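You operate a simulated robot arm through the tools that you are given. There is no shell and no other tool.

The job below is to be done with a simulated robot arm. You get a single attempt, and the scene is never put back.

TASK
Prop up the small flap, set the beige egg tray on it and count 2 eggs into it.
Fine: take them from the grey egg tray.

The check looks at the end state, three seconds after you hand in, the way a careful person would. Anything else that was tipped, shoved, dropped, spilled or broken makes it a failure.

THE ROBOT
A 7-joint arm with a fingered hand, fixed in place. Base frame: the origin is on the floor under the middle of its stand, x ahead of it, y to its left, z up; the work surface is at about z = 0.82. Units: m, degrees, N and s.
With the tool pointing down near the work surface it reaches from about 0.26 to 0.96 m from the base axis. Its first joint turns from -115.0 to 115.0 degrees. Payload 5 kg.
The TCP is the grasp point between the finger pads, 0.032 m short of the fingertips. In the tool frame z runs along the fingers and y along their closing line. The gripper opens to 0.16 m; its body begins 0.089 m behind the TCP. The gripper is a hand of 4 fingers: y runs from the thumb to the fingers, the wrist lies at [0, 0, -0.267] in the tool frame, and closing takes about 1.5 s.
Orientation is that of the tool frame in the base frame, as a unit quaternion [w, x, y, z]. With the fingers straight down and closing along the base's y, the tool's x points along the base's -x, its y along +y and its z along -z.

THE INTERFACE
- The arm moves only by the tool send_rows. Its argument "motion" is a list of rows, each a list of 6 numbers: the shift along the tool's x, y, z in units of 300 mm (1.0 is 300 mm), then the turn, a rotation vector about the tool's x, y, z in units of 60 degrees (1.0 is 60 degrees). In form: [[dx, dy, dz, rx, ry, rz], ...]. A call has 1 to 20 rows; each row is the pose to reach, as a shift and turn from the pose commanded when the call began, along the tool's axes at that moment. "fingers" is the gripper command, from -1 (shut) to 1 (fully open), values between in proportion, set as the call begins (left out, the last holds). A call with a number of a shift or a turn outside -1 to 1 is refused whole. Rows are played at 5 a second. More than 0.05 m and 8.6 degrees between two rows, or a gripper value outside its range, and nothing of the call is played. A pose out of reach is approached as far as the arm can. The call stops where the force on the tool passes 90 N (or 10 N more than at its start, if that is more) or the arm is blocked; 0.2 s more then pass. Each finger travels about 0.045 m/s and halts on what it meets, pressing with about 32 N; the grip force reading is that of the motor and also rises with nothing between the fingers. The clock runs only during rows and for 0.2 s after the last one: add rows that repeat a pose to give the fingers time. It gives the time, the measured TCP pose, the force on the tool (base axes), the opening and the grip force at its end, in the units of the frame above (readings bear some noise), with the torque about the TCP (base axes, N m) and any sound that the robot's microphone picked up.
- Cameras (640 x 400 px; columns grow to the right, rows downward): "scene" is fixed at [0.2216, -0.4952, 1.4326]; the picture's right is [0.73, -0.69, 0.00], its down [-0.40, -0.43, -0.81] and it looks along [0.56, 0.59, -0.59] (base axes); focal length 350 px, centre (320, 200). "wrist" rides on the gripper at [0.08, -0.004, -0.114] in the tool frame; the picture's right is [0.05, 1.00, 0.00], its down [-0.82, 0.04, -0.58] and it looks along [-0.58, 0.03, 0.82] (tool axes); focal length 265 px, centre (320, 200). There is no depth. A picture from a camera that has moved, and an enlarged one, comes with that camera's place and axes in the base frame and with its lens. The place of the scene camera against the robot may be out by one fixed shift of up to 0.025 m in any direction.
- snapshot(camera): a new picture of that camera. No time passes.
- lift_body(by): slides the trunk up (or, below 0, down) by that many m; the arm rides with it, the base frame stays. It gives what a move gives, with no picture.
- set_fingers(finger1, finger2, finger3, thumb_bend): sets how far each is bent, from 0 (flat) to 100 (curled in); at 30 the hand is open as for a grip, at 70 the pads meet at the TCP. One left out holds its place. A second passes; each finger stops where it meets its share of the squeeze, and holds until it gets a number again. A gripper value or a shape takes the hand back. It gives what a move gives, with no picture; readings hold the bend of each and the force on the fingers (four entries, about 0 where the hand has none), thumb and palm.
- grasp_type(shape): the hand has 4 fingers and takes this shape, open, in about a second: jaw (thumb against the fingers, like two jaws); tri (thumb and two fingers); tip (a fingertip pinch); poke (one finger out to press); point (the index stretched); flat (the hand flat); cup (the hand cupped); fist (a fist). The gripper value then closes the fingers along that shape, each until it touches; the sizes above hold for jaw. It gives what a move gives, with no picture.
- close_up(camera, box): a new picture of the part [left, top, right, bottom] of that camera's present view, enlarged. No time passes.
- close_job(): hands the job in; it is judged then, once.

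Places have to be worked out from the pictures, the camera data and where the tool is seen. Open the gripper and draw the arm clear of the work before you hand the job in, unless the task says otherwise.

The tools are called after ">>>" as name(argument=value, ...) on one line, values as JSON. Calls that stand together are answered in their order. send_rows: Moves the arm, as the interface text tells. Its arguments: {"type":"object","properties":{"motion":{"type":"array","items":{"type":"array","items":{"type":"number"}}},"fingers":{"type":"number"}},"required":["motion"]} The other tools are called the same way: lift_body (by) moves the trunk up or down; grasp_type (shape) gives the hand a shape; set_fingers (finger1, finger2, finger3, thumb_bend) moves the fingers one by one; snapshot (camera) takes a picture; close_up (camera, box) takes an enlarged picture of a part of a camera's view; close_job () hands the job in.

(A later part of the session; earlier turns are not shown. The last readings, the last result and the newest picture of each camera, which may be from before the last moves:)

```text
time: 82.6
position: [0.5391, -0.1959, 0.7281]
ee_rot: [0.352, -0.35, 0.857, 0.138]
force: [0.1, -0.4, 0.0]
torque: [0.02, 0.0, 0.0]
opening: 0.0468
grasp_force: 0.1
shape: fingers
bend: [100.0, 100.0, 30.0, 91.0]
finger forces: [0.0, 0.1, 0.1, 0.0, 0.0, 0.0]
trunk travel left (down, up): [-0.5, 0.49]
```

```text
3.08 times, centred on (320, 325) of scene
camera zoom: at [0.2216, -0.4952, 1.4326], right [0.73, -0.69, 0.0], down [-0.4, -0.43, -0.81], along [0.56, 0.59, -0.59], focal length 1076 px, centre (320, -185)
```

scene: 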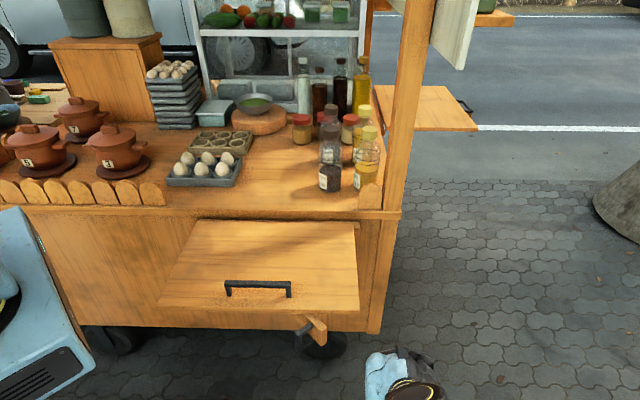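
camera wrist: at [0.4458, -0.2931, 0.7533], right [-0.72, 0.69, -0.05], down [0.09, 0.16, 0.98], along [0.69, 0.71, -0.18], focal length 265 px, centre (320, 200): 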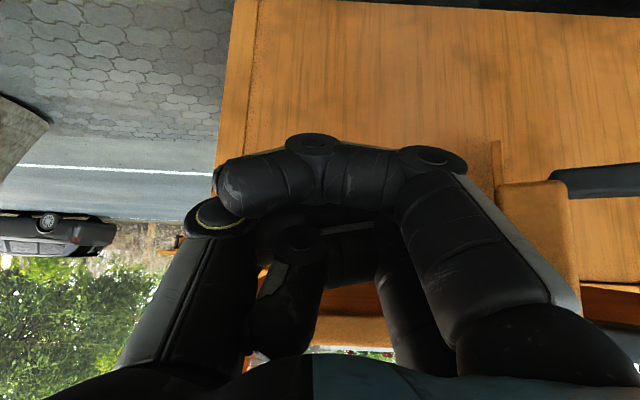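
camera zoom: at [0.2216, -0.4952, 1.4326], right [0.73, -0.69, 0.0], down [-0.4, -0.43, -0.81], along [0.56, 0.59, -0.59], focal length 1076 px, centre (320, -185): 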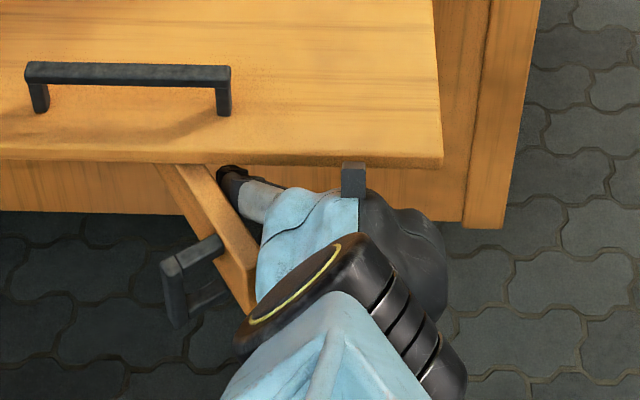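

It works: the prop is at about 58° with practically no force. I keep pushing left another 12 cm.

>>> send_rows(motion=[[0, 0.067, 0, 0, 0, 0], [0, 0.133, 0, 0, 0, 0], [0, 0.2, 0, 0, 0, 0], [0, 0.267, 0, 0, 0, 0], [0, 0.333, 0, 0, 0, 0], [0, 0.4, 0, 0, 0, 0]])

>>> snapshot(camera="wrist")

>>> close_up(camera="scene", box=[140, 230, 400, 390])

```text
time: 84.0
position: [0.4555, -0.1105, 0.7266]
ee_rot: [0.351, -0.349, 0.857, 0.138]
force: [0.0, -0.9, 0.4]
torque: [0.03, -0.04, 0.03]
opening: 0.0473
grasp_force: 0.0
shape: fingers
bend: [100.0, 100.0, 30.0, 91.0]
finger forces: [0.0, 0.0, 0.0, 0.1, 0.1, 0.1]
trunk travel left (down, up): [-0.5, 0.49]
```

```text
taken
camera wrist: at [0.3606, -0.2076, 0.7521], right [-0.72, 0.69, -0.05], down [0.09, 0.16, 0.98], along [0.69, 0.7, -0.18], focal length 265 px, centre (320, 200)
```

wrist: 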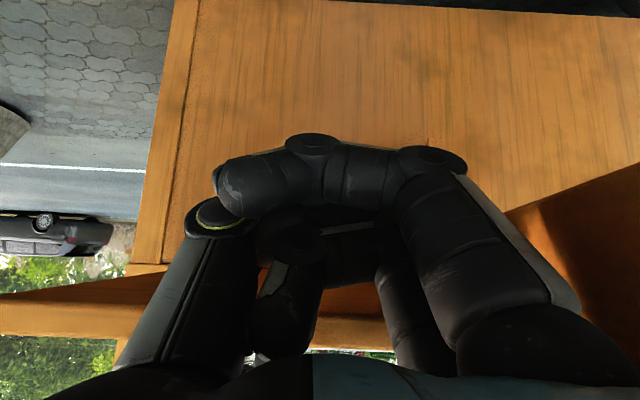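

```text
2.46 times, centred on (270, 310) of scene
camera zoom: at [0.2216, -0.4952, 1.4326], right [0.73, -0.69, 0.0], down [-0.4, -0.43, -0.81], along [0.56, 0.59, -0.59], focal length 861 px, centre (443, -71)
```

zoom: 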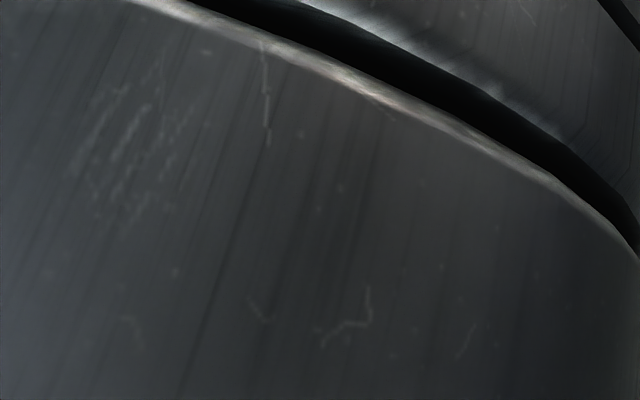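

No resistance so far; by geometry the prop is at about 73°. I push another 7 cm toward perpendicular.

>>> send_rows(motion=[[0, 0.06, 0, 0, 0, 0], [0, 0.12, 0, 0, 0, 0], [0, 0.18, 0, 0, 0, 0], [0, 0.24, 0, 0, 0, 0]])

>>> snapshot(camera="wrist")

>>> snapshot(camera="scene")

```text
time: 85.0
position: [0.4078, -0.0636, 0.7262]
ee_rot: [0.354, -0.348, 0.858, 0.135]
force: [34.1, -35.9, 10.9]
torque: [2.07, 2.35, 2.44]
opening: 0.0471
grasp_force: 24.3
shape: fingers
bend: [100.0, 100.0, 31.0, 91.0]
finger forces: [0.0, 0.1, 26.1, 0.0, 0.0, 22.6]
trunk travel left (down, up): [-0.5, 0.49]
```

```text
taken
camera wrist: at [0.3138, -0.1601, 0.751], right [-0.72, 0.69, -0.05], down [0.09, 0.16, 0.98], along [0.69, 0.7, -0.18], focal length 265 px, centre (320, 200)
```

wrist: 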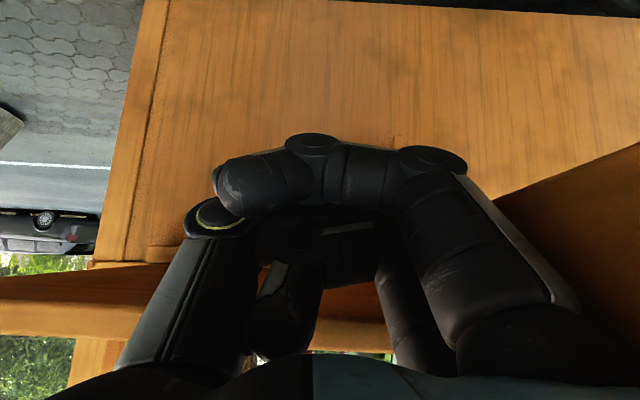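

```text
taken
```

scene: 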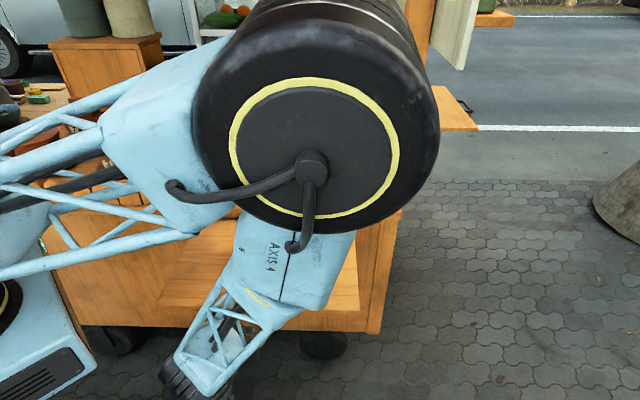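

The finger and palm now meet about 50 N of resistance, so the prop has reached a stop or the hand is wedged against it. I back away to the right and look.

>>> send_rows(motion=[[0, -0.1, 0, 0, 0, 0], [0.05, -0.2, -0.05, 0, 0, 0], [0.13, -0.3, -0.13, 0, 0, 0], [0.21, -0.4, -0.21, 0, 0, 0], [0.29, -0.5, -0.29, 0, 0, 0], [0.33, -0.6, -0.35, 0, 0, 0]])

>>> snapshot(camera="scene")

>>> snapshot(camera="wrist")

```text
time: 86.4
position: [0.4239, -0.2898, 0.7345]
ee_rot: [0.353, -0.349, 0.857, 0.138]
force: [1.0, -0.2, 0.4]
torque: [-0.01, -0.02, -0.01]
opening: 0.0471
grasp_force: 0.0
shape: fingers
bend: [100.0, 100.0, 30.0, 91.0]
finger forces: [0.0, 0.0, 0.0, 0.0, 0.0, 0.0]
trunk travel left (down, up): [-0.5, 0.49]
```

```text
taken
```

scene: 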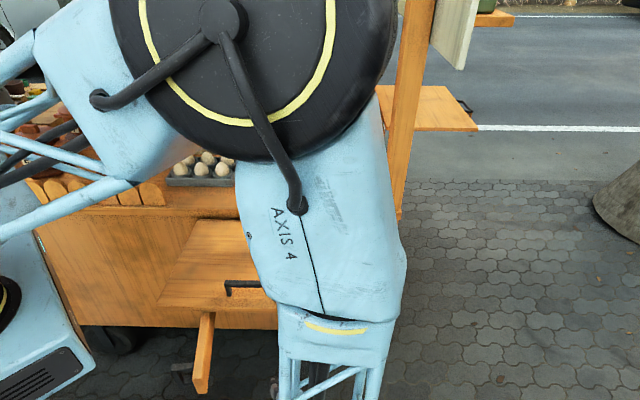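

```text
taken
camera wrist: at [0.3306, -0.3863, 0.7597], right [-0.72, 0.69, -0.05], down [0.09, 0.16, 0.98], along [0.69, 0.71, -0.18], focal length 265 px, centre (320, 200)
```

wrist: 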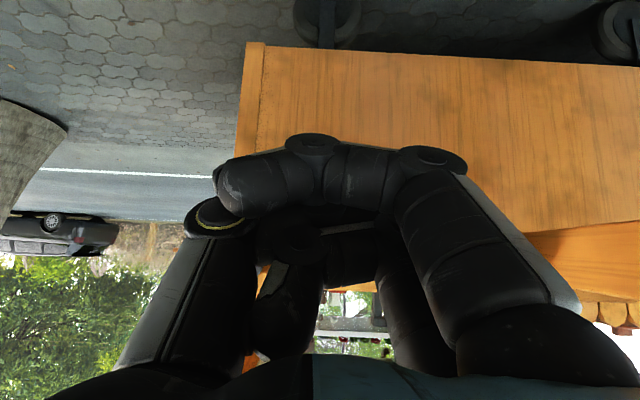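

The prop now sticks straight out from under the flap. I zoom to measure its angle.

>>> close_up(camera="scene", box=[140, 270, 280, 400])

```text
3.08 times, centred on (210, 335) of scene
camera zoom: at [0.2216, -0.4952, 1.4326], right [0.73, -0.69, 0.0], down [-0.4, -0.43, -0.81], along [0.56, 0.59, -0.59], focal length 1076 px, centre (658, -215)
```

zoom: 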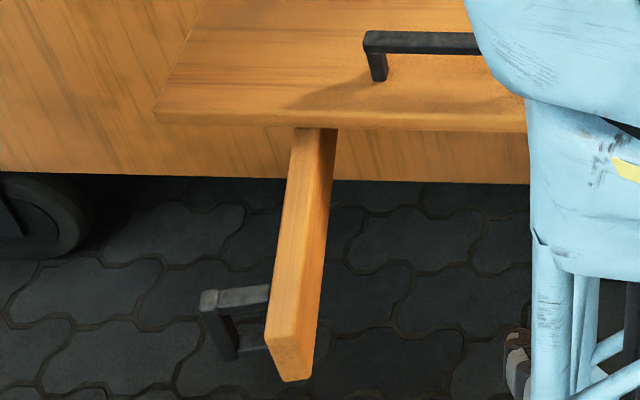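

The prop now stands out at about 80° from the cart (it springs back to that, so that is its stop), running under the flap and past its front edge. The flap support is deployed. I raise the trunk again and return the hand to the jaw shape for the trays.

>>> lift_body(by=0.3)

>>> grasp_type(shape="jaw")

>>> snapshot(camera="scene")

>>> snapshot(camera="wrist")

```text
time: 89.4
position: [0.4244, -0.2881, 1.0342]
ee_rot: [0.352, -0.35, 0.857, 0.139]
force: [-0.6, -0.6, -0.5]
torque: [0.0, 0.01, 0.01]
opening: 0.0472
grasp_force: 0.0
shape: fingers
bend: [100.0, 100.0, 30.0, 91.0]
finger forces: [0.0, 0.0, 0.0, 0.0, 0.0, 0.0]
trunk travel left (down, up): [-0.8, 0.19]
```

```text
time: 90.3
position: [0.4236, -0.2879, 1.0344]
ee_rot: [0.351, -0.35, 0.857, 0.139]
force: [-0.4, -0.6, 0.3]
torque: [0.03, 0.03, 0.02]
opening: 0.16
grasp_force: 0.1
shape: jaw
bend: [30.0, 30.0, 30.0, 30.0]
finger forces: [0.0, 0.0, 0.0, 0.0, 0.0, 0.0]
trunk travel left (down, up): [-0.8, 0.19]
```

```text
taken
```

scene: 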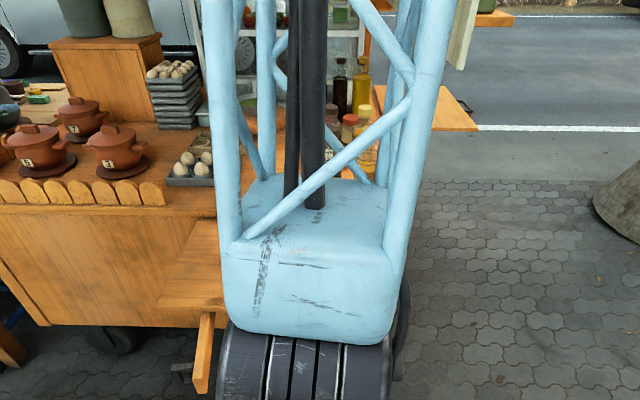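

```text
taken
camera wrist: at [0.3307, -0.3858, 1.0597], right [-0.72, 0.69, -0.05], down [0.09, 0.16, 0.98], along [0.69, 0.71, -0.18], focal length 265 px, centre (320, 200)
```

wrist: 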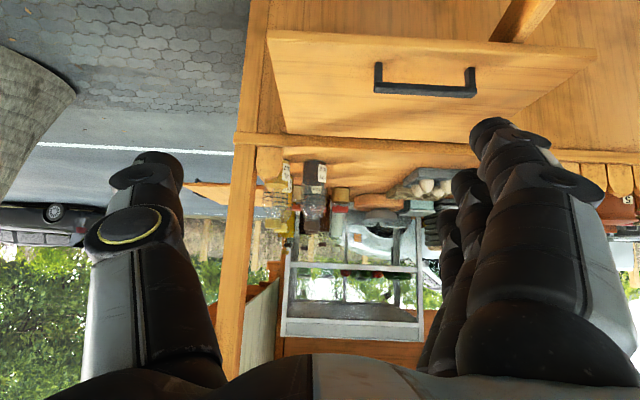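

All good: flap up, prop deployed, hand open. Now the trays: I go up over the flap toward the counter, turning the hand to point straight down.

>>> send_rows(motion=[[-0.101, 0.08, 0.034, 0, 0.107, 0], [-0.202, 0.159, 0.067, 0, 0.214, 0], [-0.303, 0.239, 0.101, 0, 0.321, 0], [-0.404, 0.318, 0.135, 0, 0.429, 0], [-0.505, 0.398, 0.169, 0, 0.536, 0], [-0.606, 0.477, 0.202, 0, 0.643, 0], [-0.707, 0.557, 0.236, 0, 0.75, 0]])

>>> snapshot(camera="wrist")

```text
time: 91.9
position: [0.4513, -0.0304, 1.1323]
ee_rot: [-0.004, -0.373, 0.928, -0.008]
force: [-0.2, 3.5, 0.6]
torque: [-0.41, 0.07, 0.02]
opening: 0.16
grasp_force: 0.1
shape: jaw
bend: [30.0, 30.0, 30.0, 30.0]
finger forces: [0.0, 0.1, 0.0, 0.1, 0.1, 0.0]
trunk travel left (down, up): [-0.8, 0.19]
```

```text
taken
camera wrist: at [0.3981, -0.0856, 1.2483], right [-0.73, 0.68, -0.01], down [0.56, 0.61, 0.57], along [0.39, 0.41, -0.82], focal length 265 px, centre (320, 200)
```

wrist: 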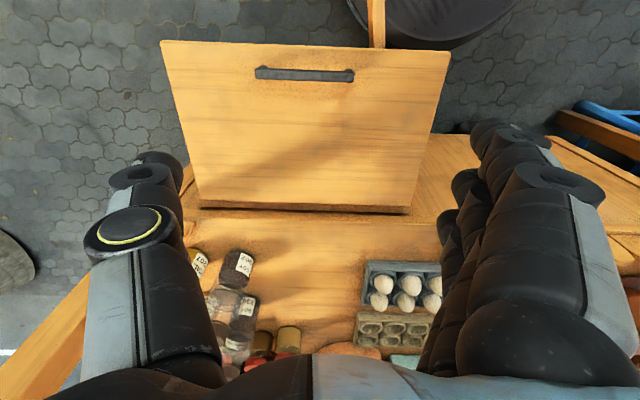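

A useful top view: the flap spans s 0.15–0.575, n 0.257–0.545, the prop is beneath its left part, and both egg trays are ahead. I move over toward the trays for a better look.

>>> send_rows(motion=[[-0.105, 0.09, 0, 0, 0, 0], [-0.21, 0.18, 0, 0, 0, 0], [-0.314, 0.271, 0, 0, 0, 0], [-0.419, 0.362, 0, 0, 0, 0], [-0.524, 0.452, 0, 0, 0, 0], [-0.628, 0.543, 0, 0, 0, 0], [-0.733, 0.633, 0, 0, 0, 0]])

>>> snapshot(camera="wrist")

>>> snapshot(camera="scene")

```text
time: 93.5
position: [0.4796, 0.2631, 1.1297]
ee_rot: [-0.003, -0.375, 0.927, -0.007]
force: [0.0, -0.2, 0.1]
torque: [-0.08, 0.04, 0.01]
opening: 0.1597
grasp_force: 0.0
shape: jaw
bend: [30.0, 30.0, 30.0, 30.0]
finger forces: [0.1, 0.1, 0.0, 0.0, 0.0, 0.0]
trunk travel left (down, up): [-0.8, 0.19]
```

```text
taken
camera wrist: at [0.4263, 0.2072, 1.2436], right [-0.73, 0.68, -0.01], down [0.56, 0.61, 0.57], along [0.39, 0.41, -0.82], focal length 265 px, centre (320, 200)
```

wrist: 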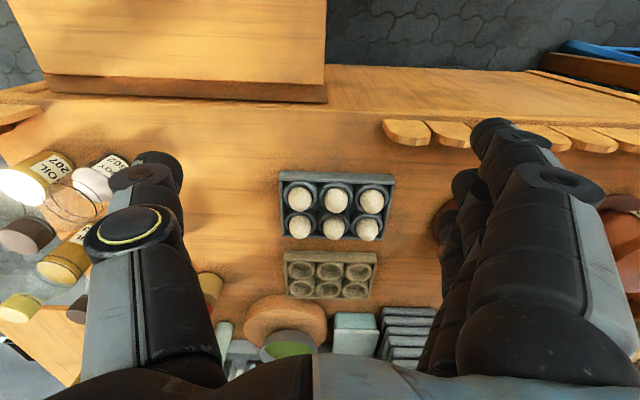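

```text
taken
```

scene: 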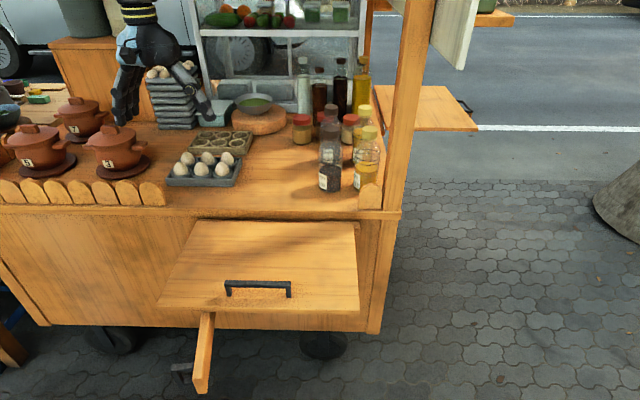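

Both trays are in view: the grey one with six eggs in front, the empty beige one behind it. I zoom for measurements.

>>> close_up(camera="wrist", box=[250, 150, 430, 320])

>>> close_up(camera="scene", box=[140, 110, 280, 200])

```text
2.35 times, centred on (340, 235) of wrist
camera zoom: at [0.4263, 0.2072, 1.2436], right [-0.73, 0.68, -0.01], down [0.56, 0.61, 0.57], along [0.39, 0.41, -0.82], focal length 624 px, centre (273, 118)
```

zoom: 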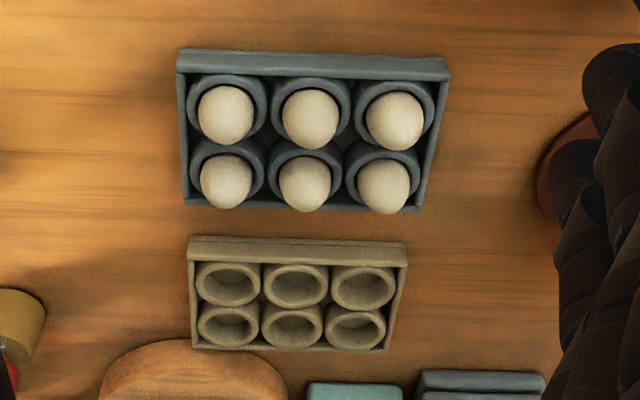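

```text
4.44 times, centred on (210, 155) of scene
camera zoom: at [0.2216, -0.4952, 1.4326], right [0.73, -0.69, 0.0], down [-0.4, -0.43, -0.81], along [0.56, 0.59, -0.59], focal length 1554 px, centre (809, 400)
```

zoom: 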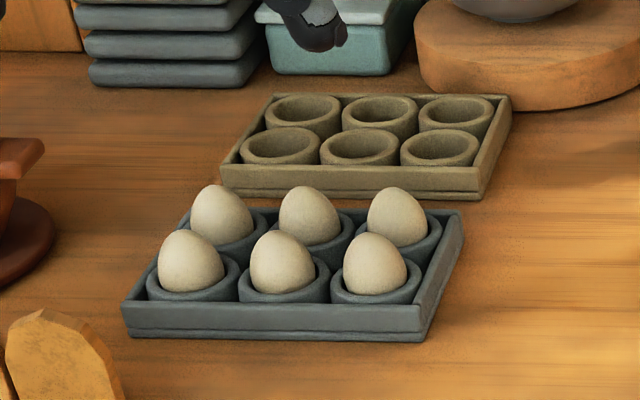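

Measured: beige tray s 0.016–0.222, n 0.882–1.012 (about 0.205 × 0.13 m), centre near radius 0.954; gap to the grey tray about 6 cm, free space behind about 5 cm. I'll grip it across its short side, so I turn the hand to close along n while moving above it.

>>> send_rows(motion=[[-0.111, 0.01, 0, 0, 0, 0.125], [-0.222, 0.019, 0, 0, 0, 0.25], [-0.333, 0.029, 0, 0, 0, 0.375], [-0.445, 0.038, 0, 0, 0, 0.5], [-0.556, 0.048, 0, 0, 0, 0.625], [-0.667, 0.057, 0, 0, 0, 0.75]])

>>> send_rows(motion=[[-0.08, 0.093, 0.045, 0, 0, 0.125], [-0.159, 0.186, 0.089, 0, 0, 0.25], [-0.239, 0.28, 0.134, 0, 0, 0.375], [-0.319, 0.373, 0.178, 0, 0, 0.5], [-0.398, 0.466, 0.223, 0, 0, 0.625], [-0.478, 0.559, 0.267, 0, 0, 0.75]])

>>> snapshot(camera="wrist")

>>> snapshot(camera="scene")

```text
time: 94.9
position: [0.6089, 0.416, 1.1243]
ee_rot: [-0.001, 0.009, 1.0, -0.007]
force: [-0.3, 0.8, 0.0]
torque: [-0.02, 0.01, -0.02]
opening: 0.1598
grasp_force: 0.0
shape: jaw
bend: [30.0, 30.0, 30.0, 30.0]
finger forces: [0.1, 0.1, 0.0, 0.0, 0.1, 0.0]
trunk travel left (down, up): [-0.8, 0.19]
```

```text
time: 96.3
position: [0.7545, 0.5791, 1.0405]
ee_rot: [0.002, 0.39, 0.921, -0.008]
force: [0.2, 1.2, 0.1]
torque: [-0.02, 0.01, 0.0]
opening: 0.1598
grasp_force: 0.2
shape: jaw
bend: [30.0, 30.0, 30.0, 30.0]
finger forces: [0.0, 0.0, 0.1, 0.0, 0.0, 0.0]
trunk travel left (down, up): [-0.8, 0.19]
```

```text
taken
camera wrist: at [0.6978, 0.6356, 1.153], right [0.68, 0.73, -0.01], down [0.6, -0.55, 0.58], along [0.42, -0.41, -0.81], focal length 265 px, centre (320, 200)
```

wrist: 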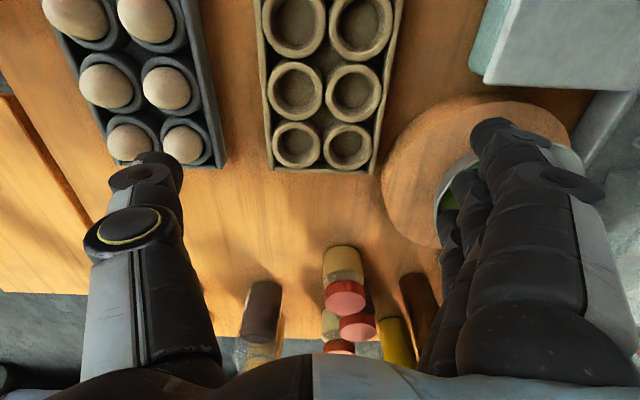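

```text
taken
```

scene: 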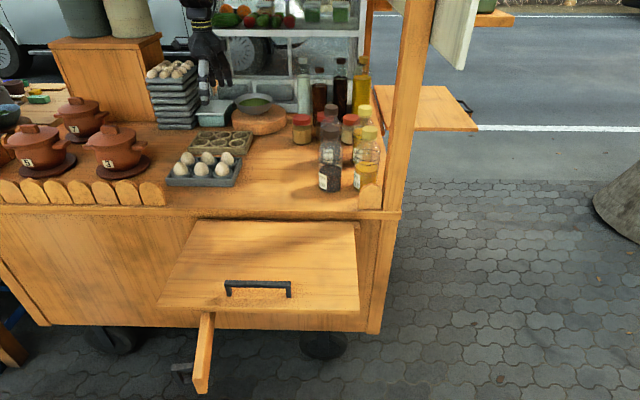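

Above the beige tray: rim n 0.878–1.018 (about 0.14 wide) against an opening of 0.16, so 1 cm clearance each side. I fine-centre and lower until the fingertips are just above the rim.

>>> send_rows(motion=[[0.005, 0.008, 0.117, 0, 0, -0.008], [0.01, 0.0167, 0.233, 0, 0, -0.015], [0.015, 0.0167, 0.35, 0, 0, -0.015], [0.017, 0.0167, 0.467, 0, 0, -0.015]])

>>> snapshot(camera="wrist")

>>> close_up(camera="scene", box=[130, 60, 290, 200])

```text
time: 97.3
position: [0.7539, 0.586, 0.9012]
ee_rot: [0.003, 0.383, 0.924, -0.008]
force: [0.7, 0.4, 0.0]
torque: [-0.02, 0.04, 0.0]
opening: 0.1597
grasp_force: 0.1
shape: jaw
bend: [30.0, 30.0, 30.0, 30.0]
finger forces: [0.0, 0.0, 0.0, 0.0, 0.0, 0.0]
trunk travel left (down, up): [-0.8, 0.19]
```

```text
taken
camera wrist: at [0.6968, 0.6423, 1.0148], right [0.67, 0.74, -0.01], down [0.61, -0.54, 0.58], along [0.43, -0.4, -0.81], focal length 265 px, centre (320, 200)
```

wrist: 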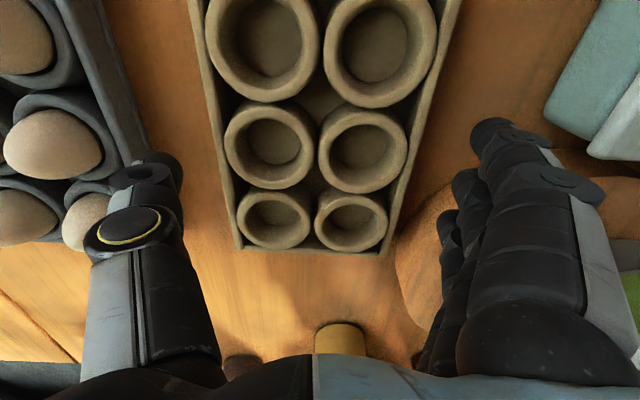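

```text
2.86 times, centred on (210, 130) of scene
camera zoom: at [0.2216, -0.4952, 1.4326], right [0.73, -0.69, 0.0], down [-0.4, -0.43, -0.81], along [0.56, 0.59, -0.59], focal length 999 px, centre (634, 400)
```

zoom: 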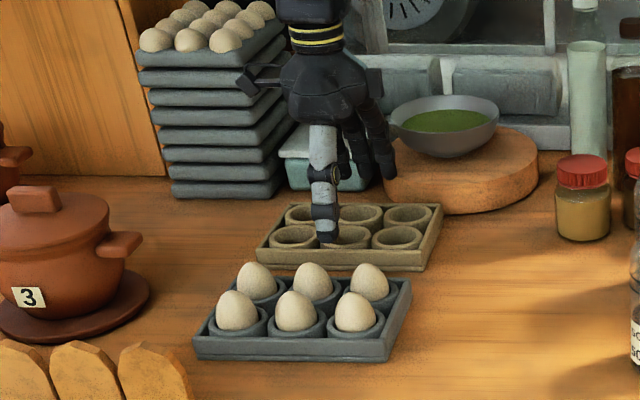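

The tray lies centred between thumb and fingers, and the thumb has clearance to the grey tray. I lower the last 4 cm in small steps.

>>> send_rows(motion=[[0, 0, 0.05, 0, 0, 0], [0, 0, 0.1, 0, 0, 0], [0, 0, 0.143, 0, 0, 0]])

>>> snapshot(camera="wrist")

>>> close_up(camera="scene", box=[150, 90, 270, 200])

```text
time: 98.1
position: [0.754, 0.5844, 0.8596]
ee_rot: [0.002, 0.382, 0.924, -0.007]
force: [0.8, 0.1, 1.6]
torque: [-0.03, 0.02, -0.05]
opening: 0.1597
grasp_force: 0.1
shape: jaw
bend: [30.0, 30.0, 30.0, 30.0]
finger forces: [0.1, 0.0, 0.1, 0.0, 0.0, 0.1]
trunk travel left (down, up): [-0.8, 0.19]
```

```text
taken
camera wrist: at [0.6963, 0.6405, 0.9722], right [0.67, 0.74, -0.01], down [0.61, -0.54, 0.58], along [0.43, -0.4, -0.81], focal length 265 px, centre (320, 200)
```

wrist: 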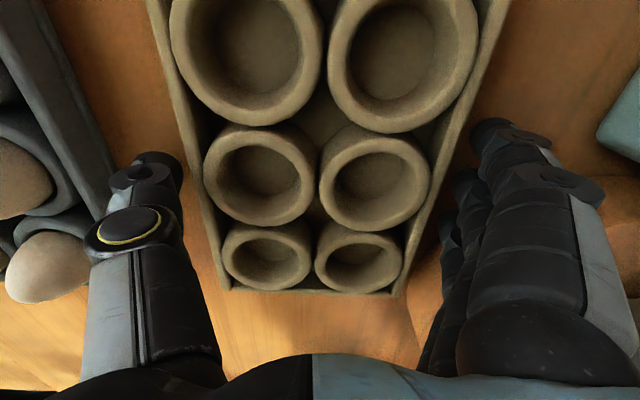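

```text
3.64 times, centred on (210, 145) of scene
camera zoom: at [0.2216, -0.4952, 1.4326], right [0.73, -0.69, 0.0], down [-0.4, -0.43, -0.81], along [0.56, 0.59, -0.59], focal length 1272 px, centre (720, 400)
```

zoom: 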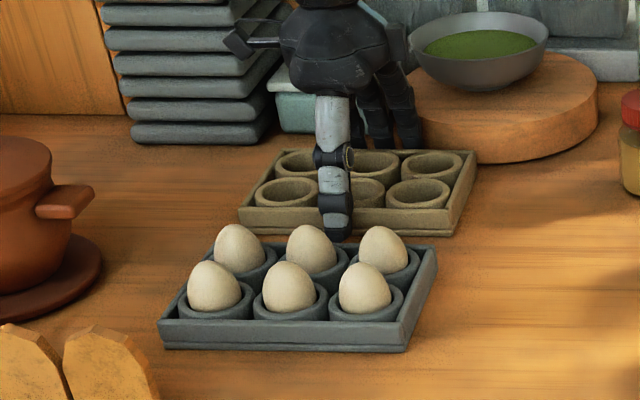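

Thumb in front, fingers behind the tray, no contact forces. I close on the tray.

>>> send_rows(motion=[[0, 0, 0, 0, 0, 0], [0, 0, 0, 0, 0, 0], [0, 0, 0, 0, 0, 0], [0, 0, 0, 0, 0, 0], [0, 0, 0, 0, 0, 0], [0, 0, 0, 0, 0, 0]], fingers=0)

>>> snapshot(camera="wrist")

>>> close_up(camera="scene", box=[150, 90, 270, 200])

```text
time: 99.5
position: [0.7534, 0.5836, 0.8598]
ee_rot: [0.002, 0.382, 0.924, -0.007]
force: [0.3, 1.0, -0.5]
torque: [-0.01, -0.03, -0.02]
opening: 0.1354
grasp_force: 32.0
shape: jaw
bend: [56.0, 56.0, 56.0, 48.0]
finger forces: [9.5, 9.5, 9.6, 0.1, 28.8, 0.1]
trunk travel left (down, up): [-0.8, 0.19]
```

```text
taken
camera wrist: at [0.6959, 0.6399, 0.9718], right [0.67, 0.74, -0.01], down [0.61, -0.54, 0.58], along [0.43, -0.4, -0.81], focal length 265 px, centre (320, 200)
```

wrist: 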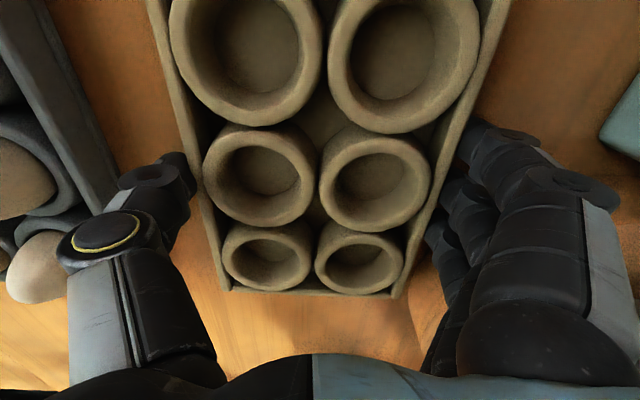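

```text
3.64 times, centred on (210, 145) of scene
camera zoom: at [0.2216, -0.4952, 1.4326], right [0.73, -0.69, 0.0], down [-0.4, -0.43, -0.81], along [0.56, 0.59, -0.59], focal length 1272 px, centre (720, 400)
```

zoom: 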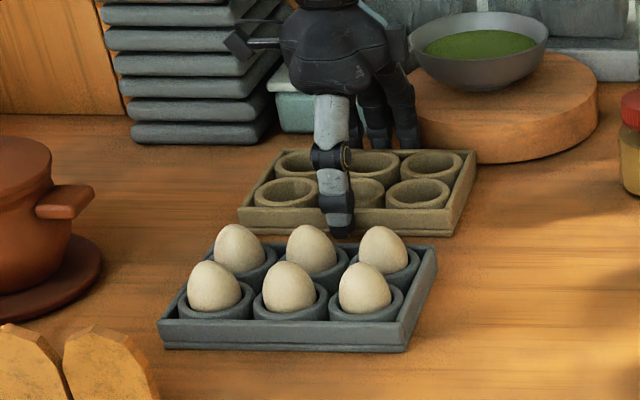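

Firm grip (about 29 N each side at 0.135 m). I lift straight up slowly.

>>> send_rows(motion=[[0, 0, -0.03, 0, 0, 0], [0, 0, -0.08, 0, 0, 0], [0, 0, -0.15, 0, 0, 0], [0, 0, -0.24, 0, 0, 0], [0, 0, -0.34, 0, 0, 0], [0, 0, -0.44, 0, 0, 0], [0, 0, -0.54, 0, 0, 0]])

>>> snapshot(camera="wrist")

>>> snapshot(camera="scene")

```text
time: 101.1
position: [0.7529, 0.5861, 1.0218]
ee_rot: [0.001, 0.382, 0.924, -0.006]
force: [0.6, 0.4, -2.2]
torque: [0.01, 0.0, 0.02]
opening: 0.1352
grasp_force: 32.0
shape: jaw
bend: [56.0, 56.0, 56.0, 48.0]
finger forces: [9.5, 9.5, 9.7, 0.1, 28.8, 0.0]
trunk travel left (down, up): [-0.8, 0.19]
```

```text
taken
camera wrist: at [0.6951, 0.6421, 1.1344], right [0.67, 0.74, -0.01], down [0.61, -0.54, 0.58], along [0.43, -0.4, -0.81], focal length 265 px, centre (320, 200)
```

wrist: 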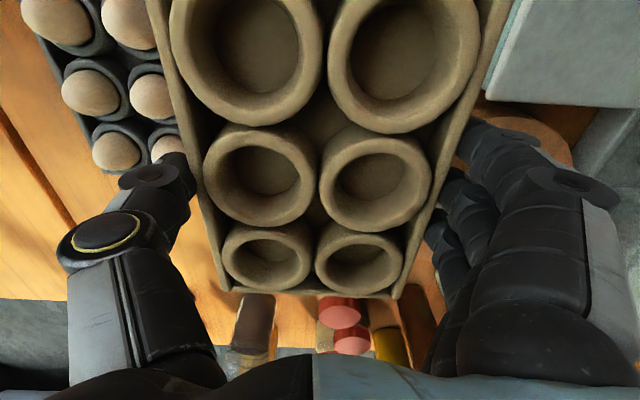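

```text
taken
```

scene: 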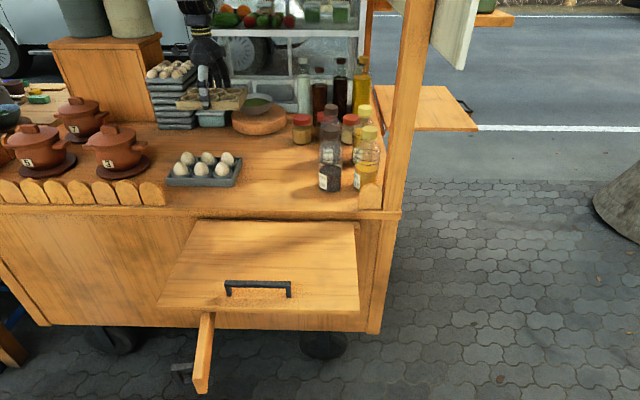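

The tray is lifted level. I carry it forward over the counter toward the flap at safe height.

>>> send_rows(motion=[[-0.02, -0.133, 0, 0, 0, 0], [-0.05, -0.267, 0, 0, 0, 0], [-0.1, -0.4, 0, 0, 0, 0], [-0.16, -0.533, 0, 0, 0, 0], [-0.22, -0.667, 0, 0, 0, 0], [-0.28, -0.8, 0, 0, 0, 0], [-0.333, -0.933, 0, 0, 0, 0]])

>>> send_rows(motion=[[-0.06, -0.125, 0.02, 0, 0, 0], [-0.122, -0.25, 0.05, 0, 0, 0], [-0.183, -0.375, 0.09, 0, 0, 0], [-0.245, -0.5, 0.13, 0, 0, 0], [-0.306, -0.625, 0.17, 0, 0, 0], [-0.367, -0.75, 0.2, 0, 0, 0]])

>>> snapshot(camera="wrist")

>>> snapshot(camera="scene")

```text
time: 102.7
position: [0.6254, 0.3163, 1.0239]
ee_rot: [0.002, 0.382, 0.924, -0.006]
force: [-1.0, -0.4, -0.5]
torque: [0.03, -0.04, 0.0]
opening: 0.1354
grasp_force: 31.3
shape: jaw
bend: [56.0, 56.0, 56.0, 49.0]
finger forces: [9.7, 9.6, 9.6, 0.1, 29.0, 0.1]
trunk travel left (down, up): [-0.8, 0.19]
```

```text
time: 104.1
position: [0.5466, 0.0779, 0.969]
ee_rot: [0.002, 0.382, 0.924, -0.006]
force: [0.8, -0.4, -1.3]
torque: [0.01, -0.01, -0.03]
opening: 0.1358
grasp_force: 31.6
shape: jaw
bend: [56.0, 56.0, 56.0, 49.0]
finger forces: [9.6, 9.6, 9.7, 0.0, 28.9, 0.0]
trunk travel left (down, up): [-0.8, 0.19]
```

```text
taken
camera wrist: at [0.4878, 0.1339, 1.0817], right [0.67, 0.74, -0.01], down [0.61, -0.54, 0.58], along [0.43, -0.4, -0.81], focal length 265 px, centre (320, 200)
```

wrist: 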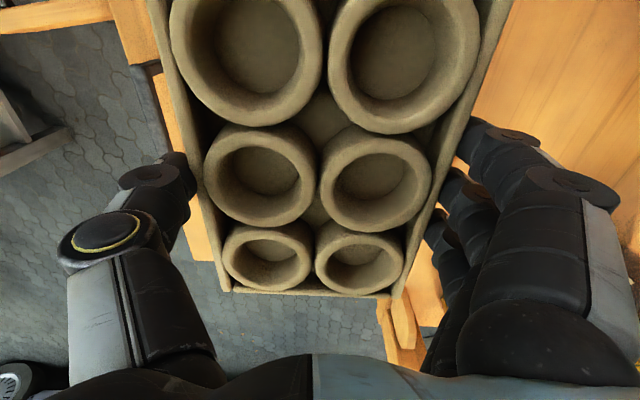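

```text
taken
```

scene: 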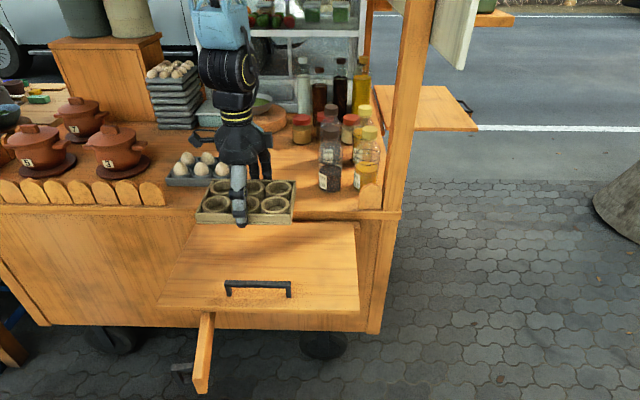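

Tray is over the flap at s 0.331, n 0.442. I lower to just above the flap.

>>> send_rows(motion=[[0, 0, 0.09, 0, 0, 0], [0, 0, 0.18, 0, 0, 0], [0, 0, 0.27, 0, 0, 0], [0, 0, 0.36, 0, 0, 0]])

>>> close_up(camera="scene", box=[150, 170, 390, 330])

```text
time: 105.1
position: [0.5471, 0.0771, 0.8602]
ee_rot: [0.001, 0.382, 0.924, -0.006]
force: [-0.3, 0.6, -0.6]
torque: [-0.05, -0.03, 0.06]
opening: 0.1357
grasp_force: 31.5
shape: jaw
bend: [56.0, 56.0, 56.0, 49.0]
finger forces: [9.6, 9.4, 9.6, 0.1, 28.7, 0.1]
trunk travel left (down, up): [-0.8, 0.19]
```

```text
2.50 times, centred on (270, 250) of scene
camera zoom: at [0.2216, -0.4952, 1.4326], right [0.73, -0.69, 0.0], down [-0.4, -0.43, -0.81], along [0.56, 0.59, -0.59], focal length 874 px, centre (445, 75)
```

zoom: 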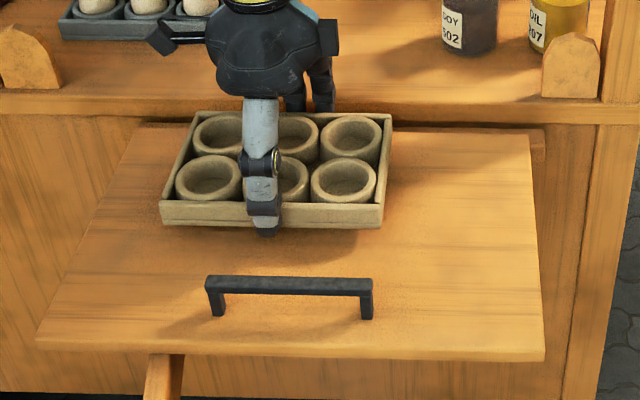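

A small gap remains. I lower in fine steps and check for contact.

>>> send_rows(motion=[[0, 0, 0.012, 0, 0, 0], [0, 0, 0.024, 0, 0, 0], [0, 0, 0.036, 0, 0, 0], [0, 0, 0.045, 0, 0, 0]])

```text
time: 106.1
position: [0.546, 0.0764, 0.8464]
ee_rot: [0.002, 0.382, 0.924, -0.006]
force: [0.2, -0.2, -1.9]
torque: [0.01, 0.0, 0.0]
opening: 0.1356
grasp_force: 31.9
shape: jaw
bend: [56.0, 56.0, 56.0, 49.0]
finger forces: [9.5, 9.5, 9.7, 0.0, 28.7, 0.0]
trunk travel left (down, up): [-0.8, 0.19]
```

Still no contact (weight only). A few more millimetres.

>>> send_rows(motion=[[0, 0, 0.008, 0, 0, 0], [0, 0, 0.016, 0, 0, 0], [0, 0, 0.022, 0, 0, 0]])

>>> close_up(camera="scene", box=[180, 200, 320, 290])

```text
time: 106.9
position: [0.5462, 0.0779, 0.8432]
ee_rot: [0.003, 0.382, 0.924, -0.006]
force: [-1.2, 0.4, 32.3]
torque: [0.28, -0.26, 0.02]
opening: 0.1351
grasp_force: 32.6
shape: jaw
bend: [56.0, 56.0, 57.0, 48.0]
finger forces: [10.0, 10.0, 10.2, 0.1, 30.0, 0.0]
trunk travel left (down, up): [-0.8, 0.19]
```

```text
4.44 times, centred on (250, 245) of scene
camera zoom: at [0.2216, -0.4952, 1.4326], right [0.73, -0.69, 0.0], down [-0.4, -0.43, -0.81], along [0.56, 0.59, -0.59], focal length 1554 px, centre (631, 0)
```

zoom: 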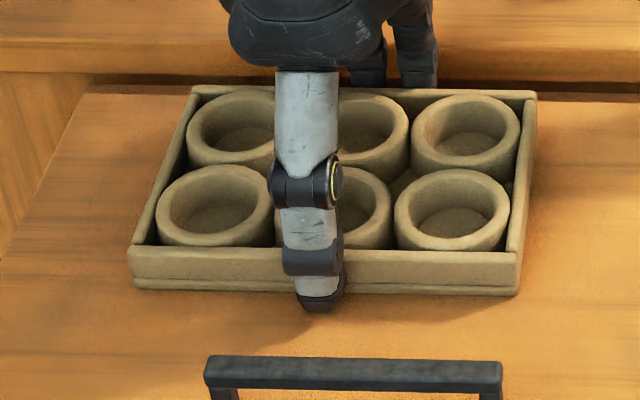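

Contact: the tray presses the flap with 32 N and the flap holds firmly. I relieve the pressure by 1.5 mm and open the hand just enough to release.

>>> send_rows(motion=[[0, 0, -0.006, 0, 0, 0], [0, 0, -0.006, 0, 0, 0], [0, 0, -0.006, 0, 0, 0], [0, 0, -0.006, 0, 0, 0]], fingers=0.9)

>>> snapshot(camera="wrist")

>>> close_up(camera="scene", box=[150, 190, 390, 340])

```text
time: 107.9
position: [0.5466, 0.0761, 0.8423]
ee_rot: [0.002, 0.382, 0.924, -0.006]
force: [-0.3, 0.4, 0.0]
torque: [-0.01, 0.01, 0.0]
opening: 0.1519
grasp_force: 0.2
shape: jaw
bend: [40.0, 40.0, 40.0, 37.0]
finger forces: [0.1, 0.1, 0.0, 0.0, 0.1, 0.0]
trunk travel left (down, up): [-0.8, 0.19]
```

```text
taken
camera wrist: at [0.4883, 0.133, 0.9549], right [0.67, 0.74, -0.01], down [0.61, -0.54, 0.58], along [0.43, -0.4, -0.81], focal length 265 px, centre (320, 200)
```

wrist: 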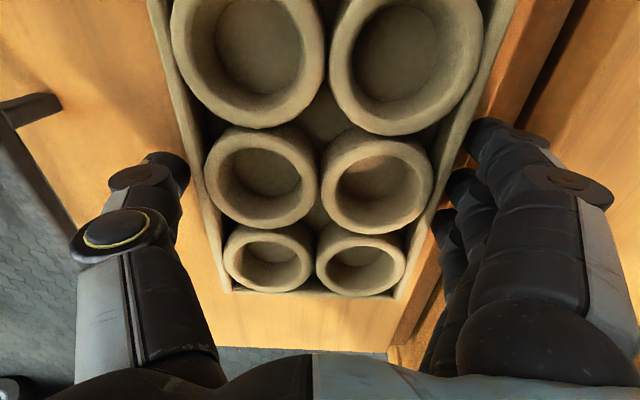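

```text
2.67 times, centred on (270, 265) of scene
camera zoom: at [0.2216, -0.4952, 1.4326], right [0.73, -0.69, 0.0], down [-0.4, -0.43, -0.81], along [0.56, 0.59, -0.59], focal length 932 px, centre (453, 27)
```

zoom: 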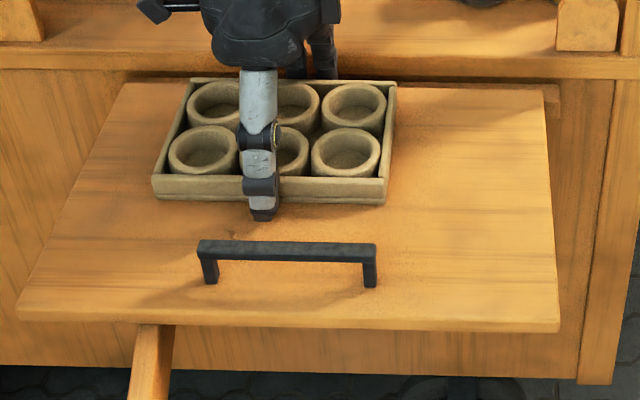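

The tray sits on the flap, released, and the flap has seated down onto the prop. I lift the hand straight up.

>>> send_rows(motion=[[0, 0, -0.05, 0, 0, 0], [0, 0, -0.13, 0, 0, 0], [0, 0, -0.25, 0, 0, 0], [0, 0, -0.4, 0, 0, 0], [0, 0, -0.55, 0, 0, 0], [0, 0, -0.7, 0, 0, 0], [0, 0, -0.85, 0, 0, 0]])

>>> snapshot(camera="wrist")

>>> snapshot(camera="scene")

```text
time: 109.5
position: [0.5468, 0.079, 1.0969]
ee_rot: [0.002, 0.382, 0.924, -0.007]
force: [-0.2, -0.6, -0.3]
torque: [0.0, 0.0, 0.01]
opening: 0.1517
grasp_force: 0.0
shape: jaw
bend: [40.0, 40.0, 40.0, 37.0]
finger forces: [0.0, 0.1, 0.0, 0.1, 0.1, 0.0]
trunk travel left (down, up): [-0.8, 0.19]
```

```text
taken
camera wrist: at [0.4885, 0.1344, 1.2103], right [0.67, 0.74, -0.01], down [0.61, -0.54, 0.58], along [0.43, -0.4, -0.81], focal length 265 px, centre (320, 200)
```

wrist: 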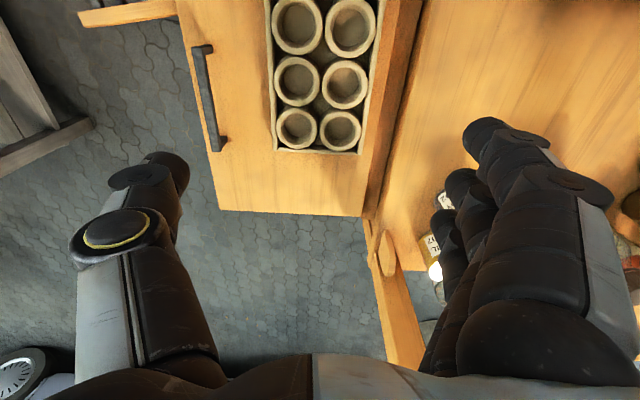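

```text
taken
```

scene: 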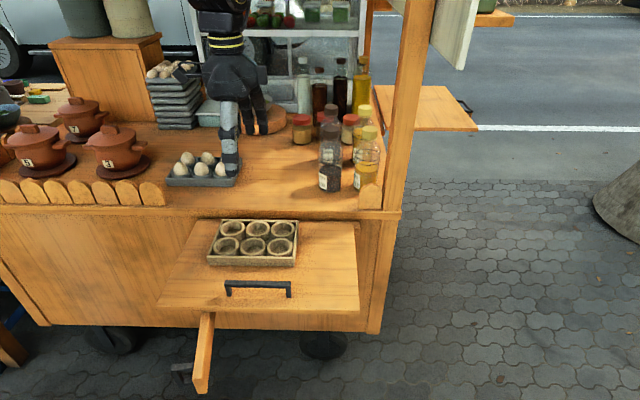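

The beige tray is well placed on the flap. Eggs next: in the grey tray they stand at s 0.058/0.121/0.184 and n 0.710/0.775, about 43 mm thick, tops near z 0.89, cup rims near 0.85. I try the three-point "tri" hand shape in the air to see its geometry.

>>> grasp_type(shape="tri")

>>> send_rows(motion=[[0, 0, 0, 0, 0, 0], [0, 0, 0, 0, 0, 0], [0, 0, 0, 0, 0, 0], [0, 0, 0, 0, 0, 0], [0, 0, 0, 0, 0, 0], [0, 0, 0, 0, 0, 0]], fingers=-0.4)

>>> snapshot(camera="wrist")

```text
time: 110.4
position: [0.5476, 0.078, 1.0966]
ee_rot: [0.003, 0.382, 0.924, -0.006]
force: [0.3, 0.1, -1.1]
torque: [0.01, 0.02, 0.02]
opening: 0.1599
grasp_force: 0.0
shape: tri
bend: [30.0, 30.0, 1.0, 30.0]
finger forces: [0.0, 0.0, 0.0, 0.1, 0.0, 0.0]
trunk travel left (down, up): [-0.8, 0.19]
```

```text
time: 111.8
position: [0.547, 0.078, 1.0965]
ee_rot: [0.002, 0.382, 0.924, -0.007]
force: [-0.8, -0.7, 0.1]
torque: [0.01, 0.0, 0.02]
opening: 0.0485
grasp_force: 0.1
shape: tri
bend: [73.0, 73.0, 1.0, 70.0]
finger forces: [0.0, 0.0, 0.1, 0.1, 0.0, 0.1]
trunk travel left (down, up): [-0.8, 0.19]
```

```text
taken
camera wrist: at [0.4899, 0.1349, 1.2095], right [0.67, 0.74, -0.01], down [0.61, -0.54, 0.58], along [0.43, -0.4, -0.81], focal length 265 px, centre (320, 200)
```

wrist: 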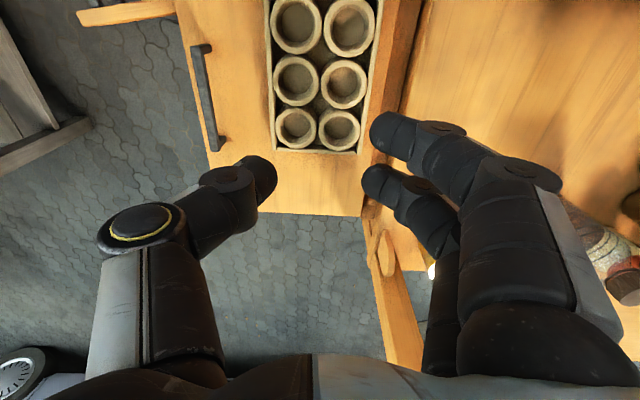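

In every shape the thumb opposes the middle finger, so I'll pinch an egg between those two along the tray's diagonal: the thumb goes into the open space between four eggs, the fingers to the outer corner. Starting with the back-left egg (s 0.058, n 0.775), I return to jaw at 62 mm opening and move above it.

>>> grasp_type(shape="jaw")

>>> send_rows(motion=[[0.078, 0.095, 0, 0, 0, -0.125], [0.156, 0.189, 0, 0, 0, -0.25], [0.233, 0.283, 0, 0, 0, -0.375], [0.311, 0.378, 0, 0, 0, -0.5], [0.389, 0.472, 0, 0, 0, -0.625], [0.467, 0.567, 0, 0, 0, -0.75]], fingers=-0.225)

>>> send_rows(motion=[[-0.012, 0.117, 0.03, 0, 0, 0], [-0.023, 0.233, 0.06, 0, 0, 0], [-0.035, 0.35, 0.12, 0, 0, 0], [-0.046, 0.466, 0.19, 0, 0, 0], [-0.058, 0.583, 0.26, 0, 0, 0], [-0.069, 0.699, 0.32, 0, 0, 0]])

>>> snapshot(camera="wrist")

>>> snapshot(camera="scene")

```text
time: 112.7
position: [0.5485, 0.0793, 1.0973]
ee_rot: [0.002, 0.381, 0.924, -0.006]
force: [-0.5, -0.1, 0.1]
torque: [-0.02, 0.0, 0.01]
opening: 0.1599
grasp_force: 0.0
shape: jaw
bend: [30.0, 30.0, 30.0, 30.0]
finger forces: [0.0, 0.1, 0.0, 0.0, 0.0, 0.1]
trunk travel left (down, up): [-0.8, 0.19]
```

```text
time: 114.1
position: [0.5682, 0.3002, 1.0936]
ee_rot: [-0.001, -0.003, 1.0, -0.008]
force: [-0.2, 0.1, 0.2]
torque: [-0.02, 0.03, -0.03]
opening: 0.0629
grasp_force: 0.0
shape: jaw
bend: [73.0, 73.0, 73.0, 70.0]
finger forces: [0.0, 0.0, 0.0, 0.0, 0.1, 0.0]
trunk travel left (down, up): [-0.8, 0.19]
```

```text
time: 115.5
position: [0.5879, 0.5076, 0.9926]
ee_rot: [0.0, 0.0, 1.0, -0.008]
force: [0.2, -1.0, -0.6]
torque: [-0.03, 0.0, -0.01]
opening: 0.0626
grasp_force: 0.0
shape: jaw
bend: [73.0, 73.0, 73.0, 70.0]
finger forces: [0.0, 0.1, 0.0, 0.1, 0.0, 0.0]
trunk travel left (down, up): [-0.8, 0.19]
```

```text
taken
camera wrist: at [0.5097, 0.5056, 1.1061], right [-0.05, 1.0, -0.01], down [0.82, 0.05, 0.58], along [0.58, 0.02, -0.82], focal length 265 px, centre (320, 200)
```

wrist: 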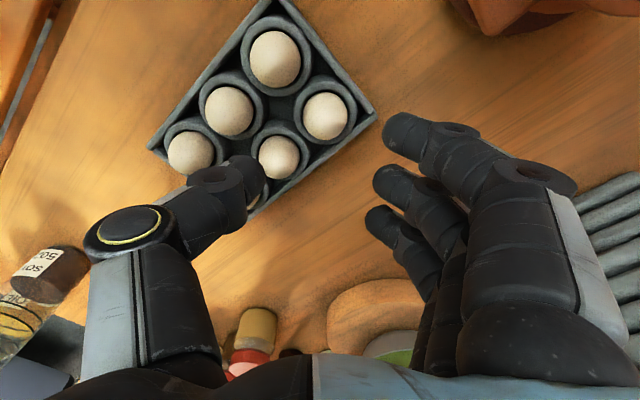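

```text
taken
```

scene: 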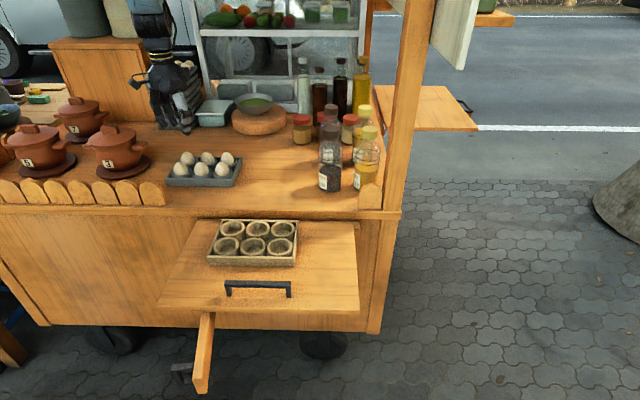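

Refining from this view: the back-left egg is at base (0.587, 0.511). I centre on it and lower until the fingertips are just above egg-top height, then check alignment.

>>> send_rows(motion=[[0.002, 0.006, 0.07, 0, 0, 0], [0.002, 0.012, 0.14, 0, 0, 0], [0.002, 0.012, 0.205, 0, 0, 0]])

>>> snapshot(camera="wrist")

>>> close_up(camera="scene", box=[140, 100, 270, 200])

```text
time: 116.3
position: [0.5866, 0.5104, 0.9324]
ee_rot: [0.0, -0.001, 1.0, -0.008]
force: [-0.2, 0.2, 0.2]
torque: [-0.07, 0.01, 0.0]
opening: 0.0624
grasp_force: 0.1
shape: jaw
bend: [73.0, 73.0, 73.0, 70.0]
finger forces: [0.0, 0.0, 0.0, 0.0, 0.1, 0.0]
trunk travel left (down, up): [-0.8, 0.19]
```

```text
taken
camera wrist: at [0.5089, 0.5081, 1.0459], right [-0.05, 1.0, -0.01], down [0.82, 0.05, 0.58], along [0.58, 0.02, -0.82], focal length 265 px, centre (320, 200)
```

wrist: 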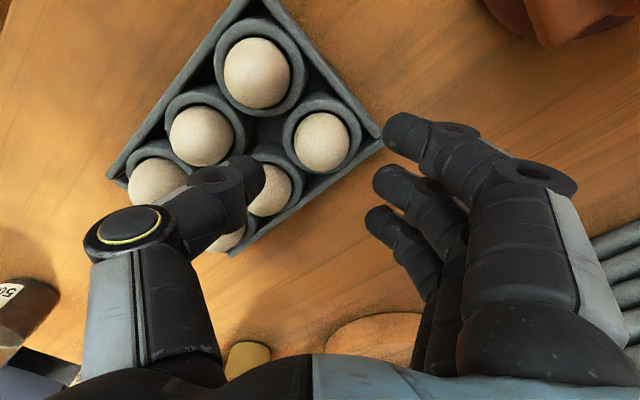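

```text
4.00 times, centred on (205, 150) of scene
camera zoom: at [0.2216, -0.4952, 1.4326], right [0.73, -0.69, 0.0], down [-0.4, -0.43, -0.81], along [0.56, 0.59, -0.59], focal length 1399 px, centre (780, 400)
```

zoom: 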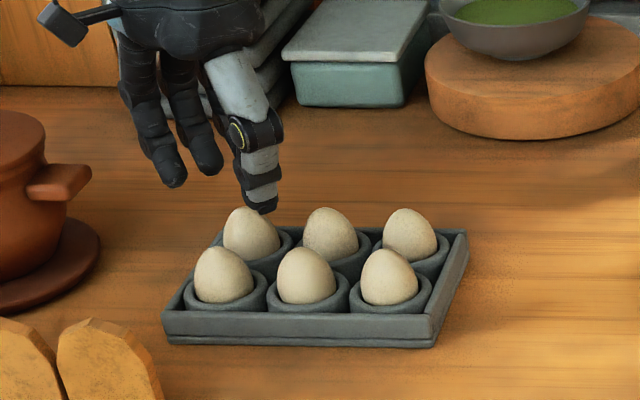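

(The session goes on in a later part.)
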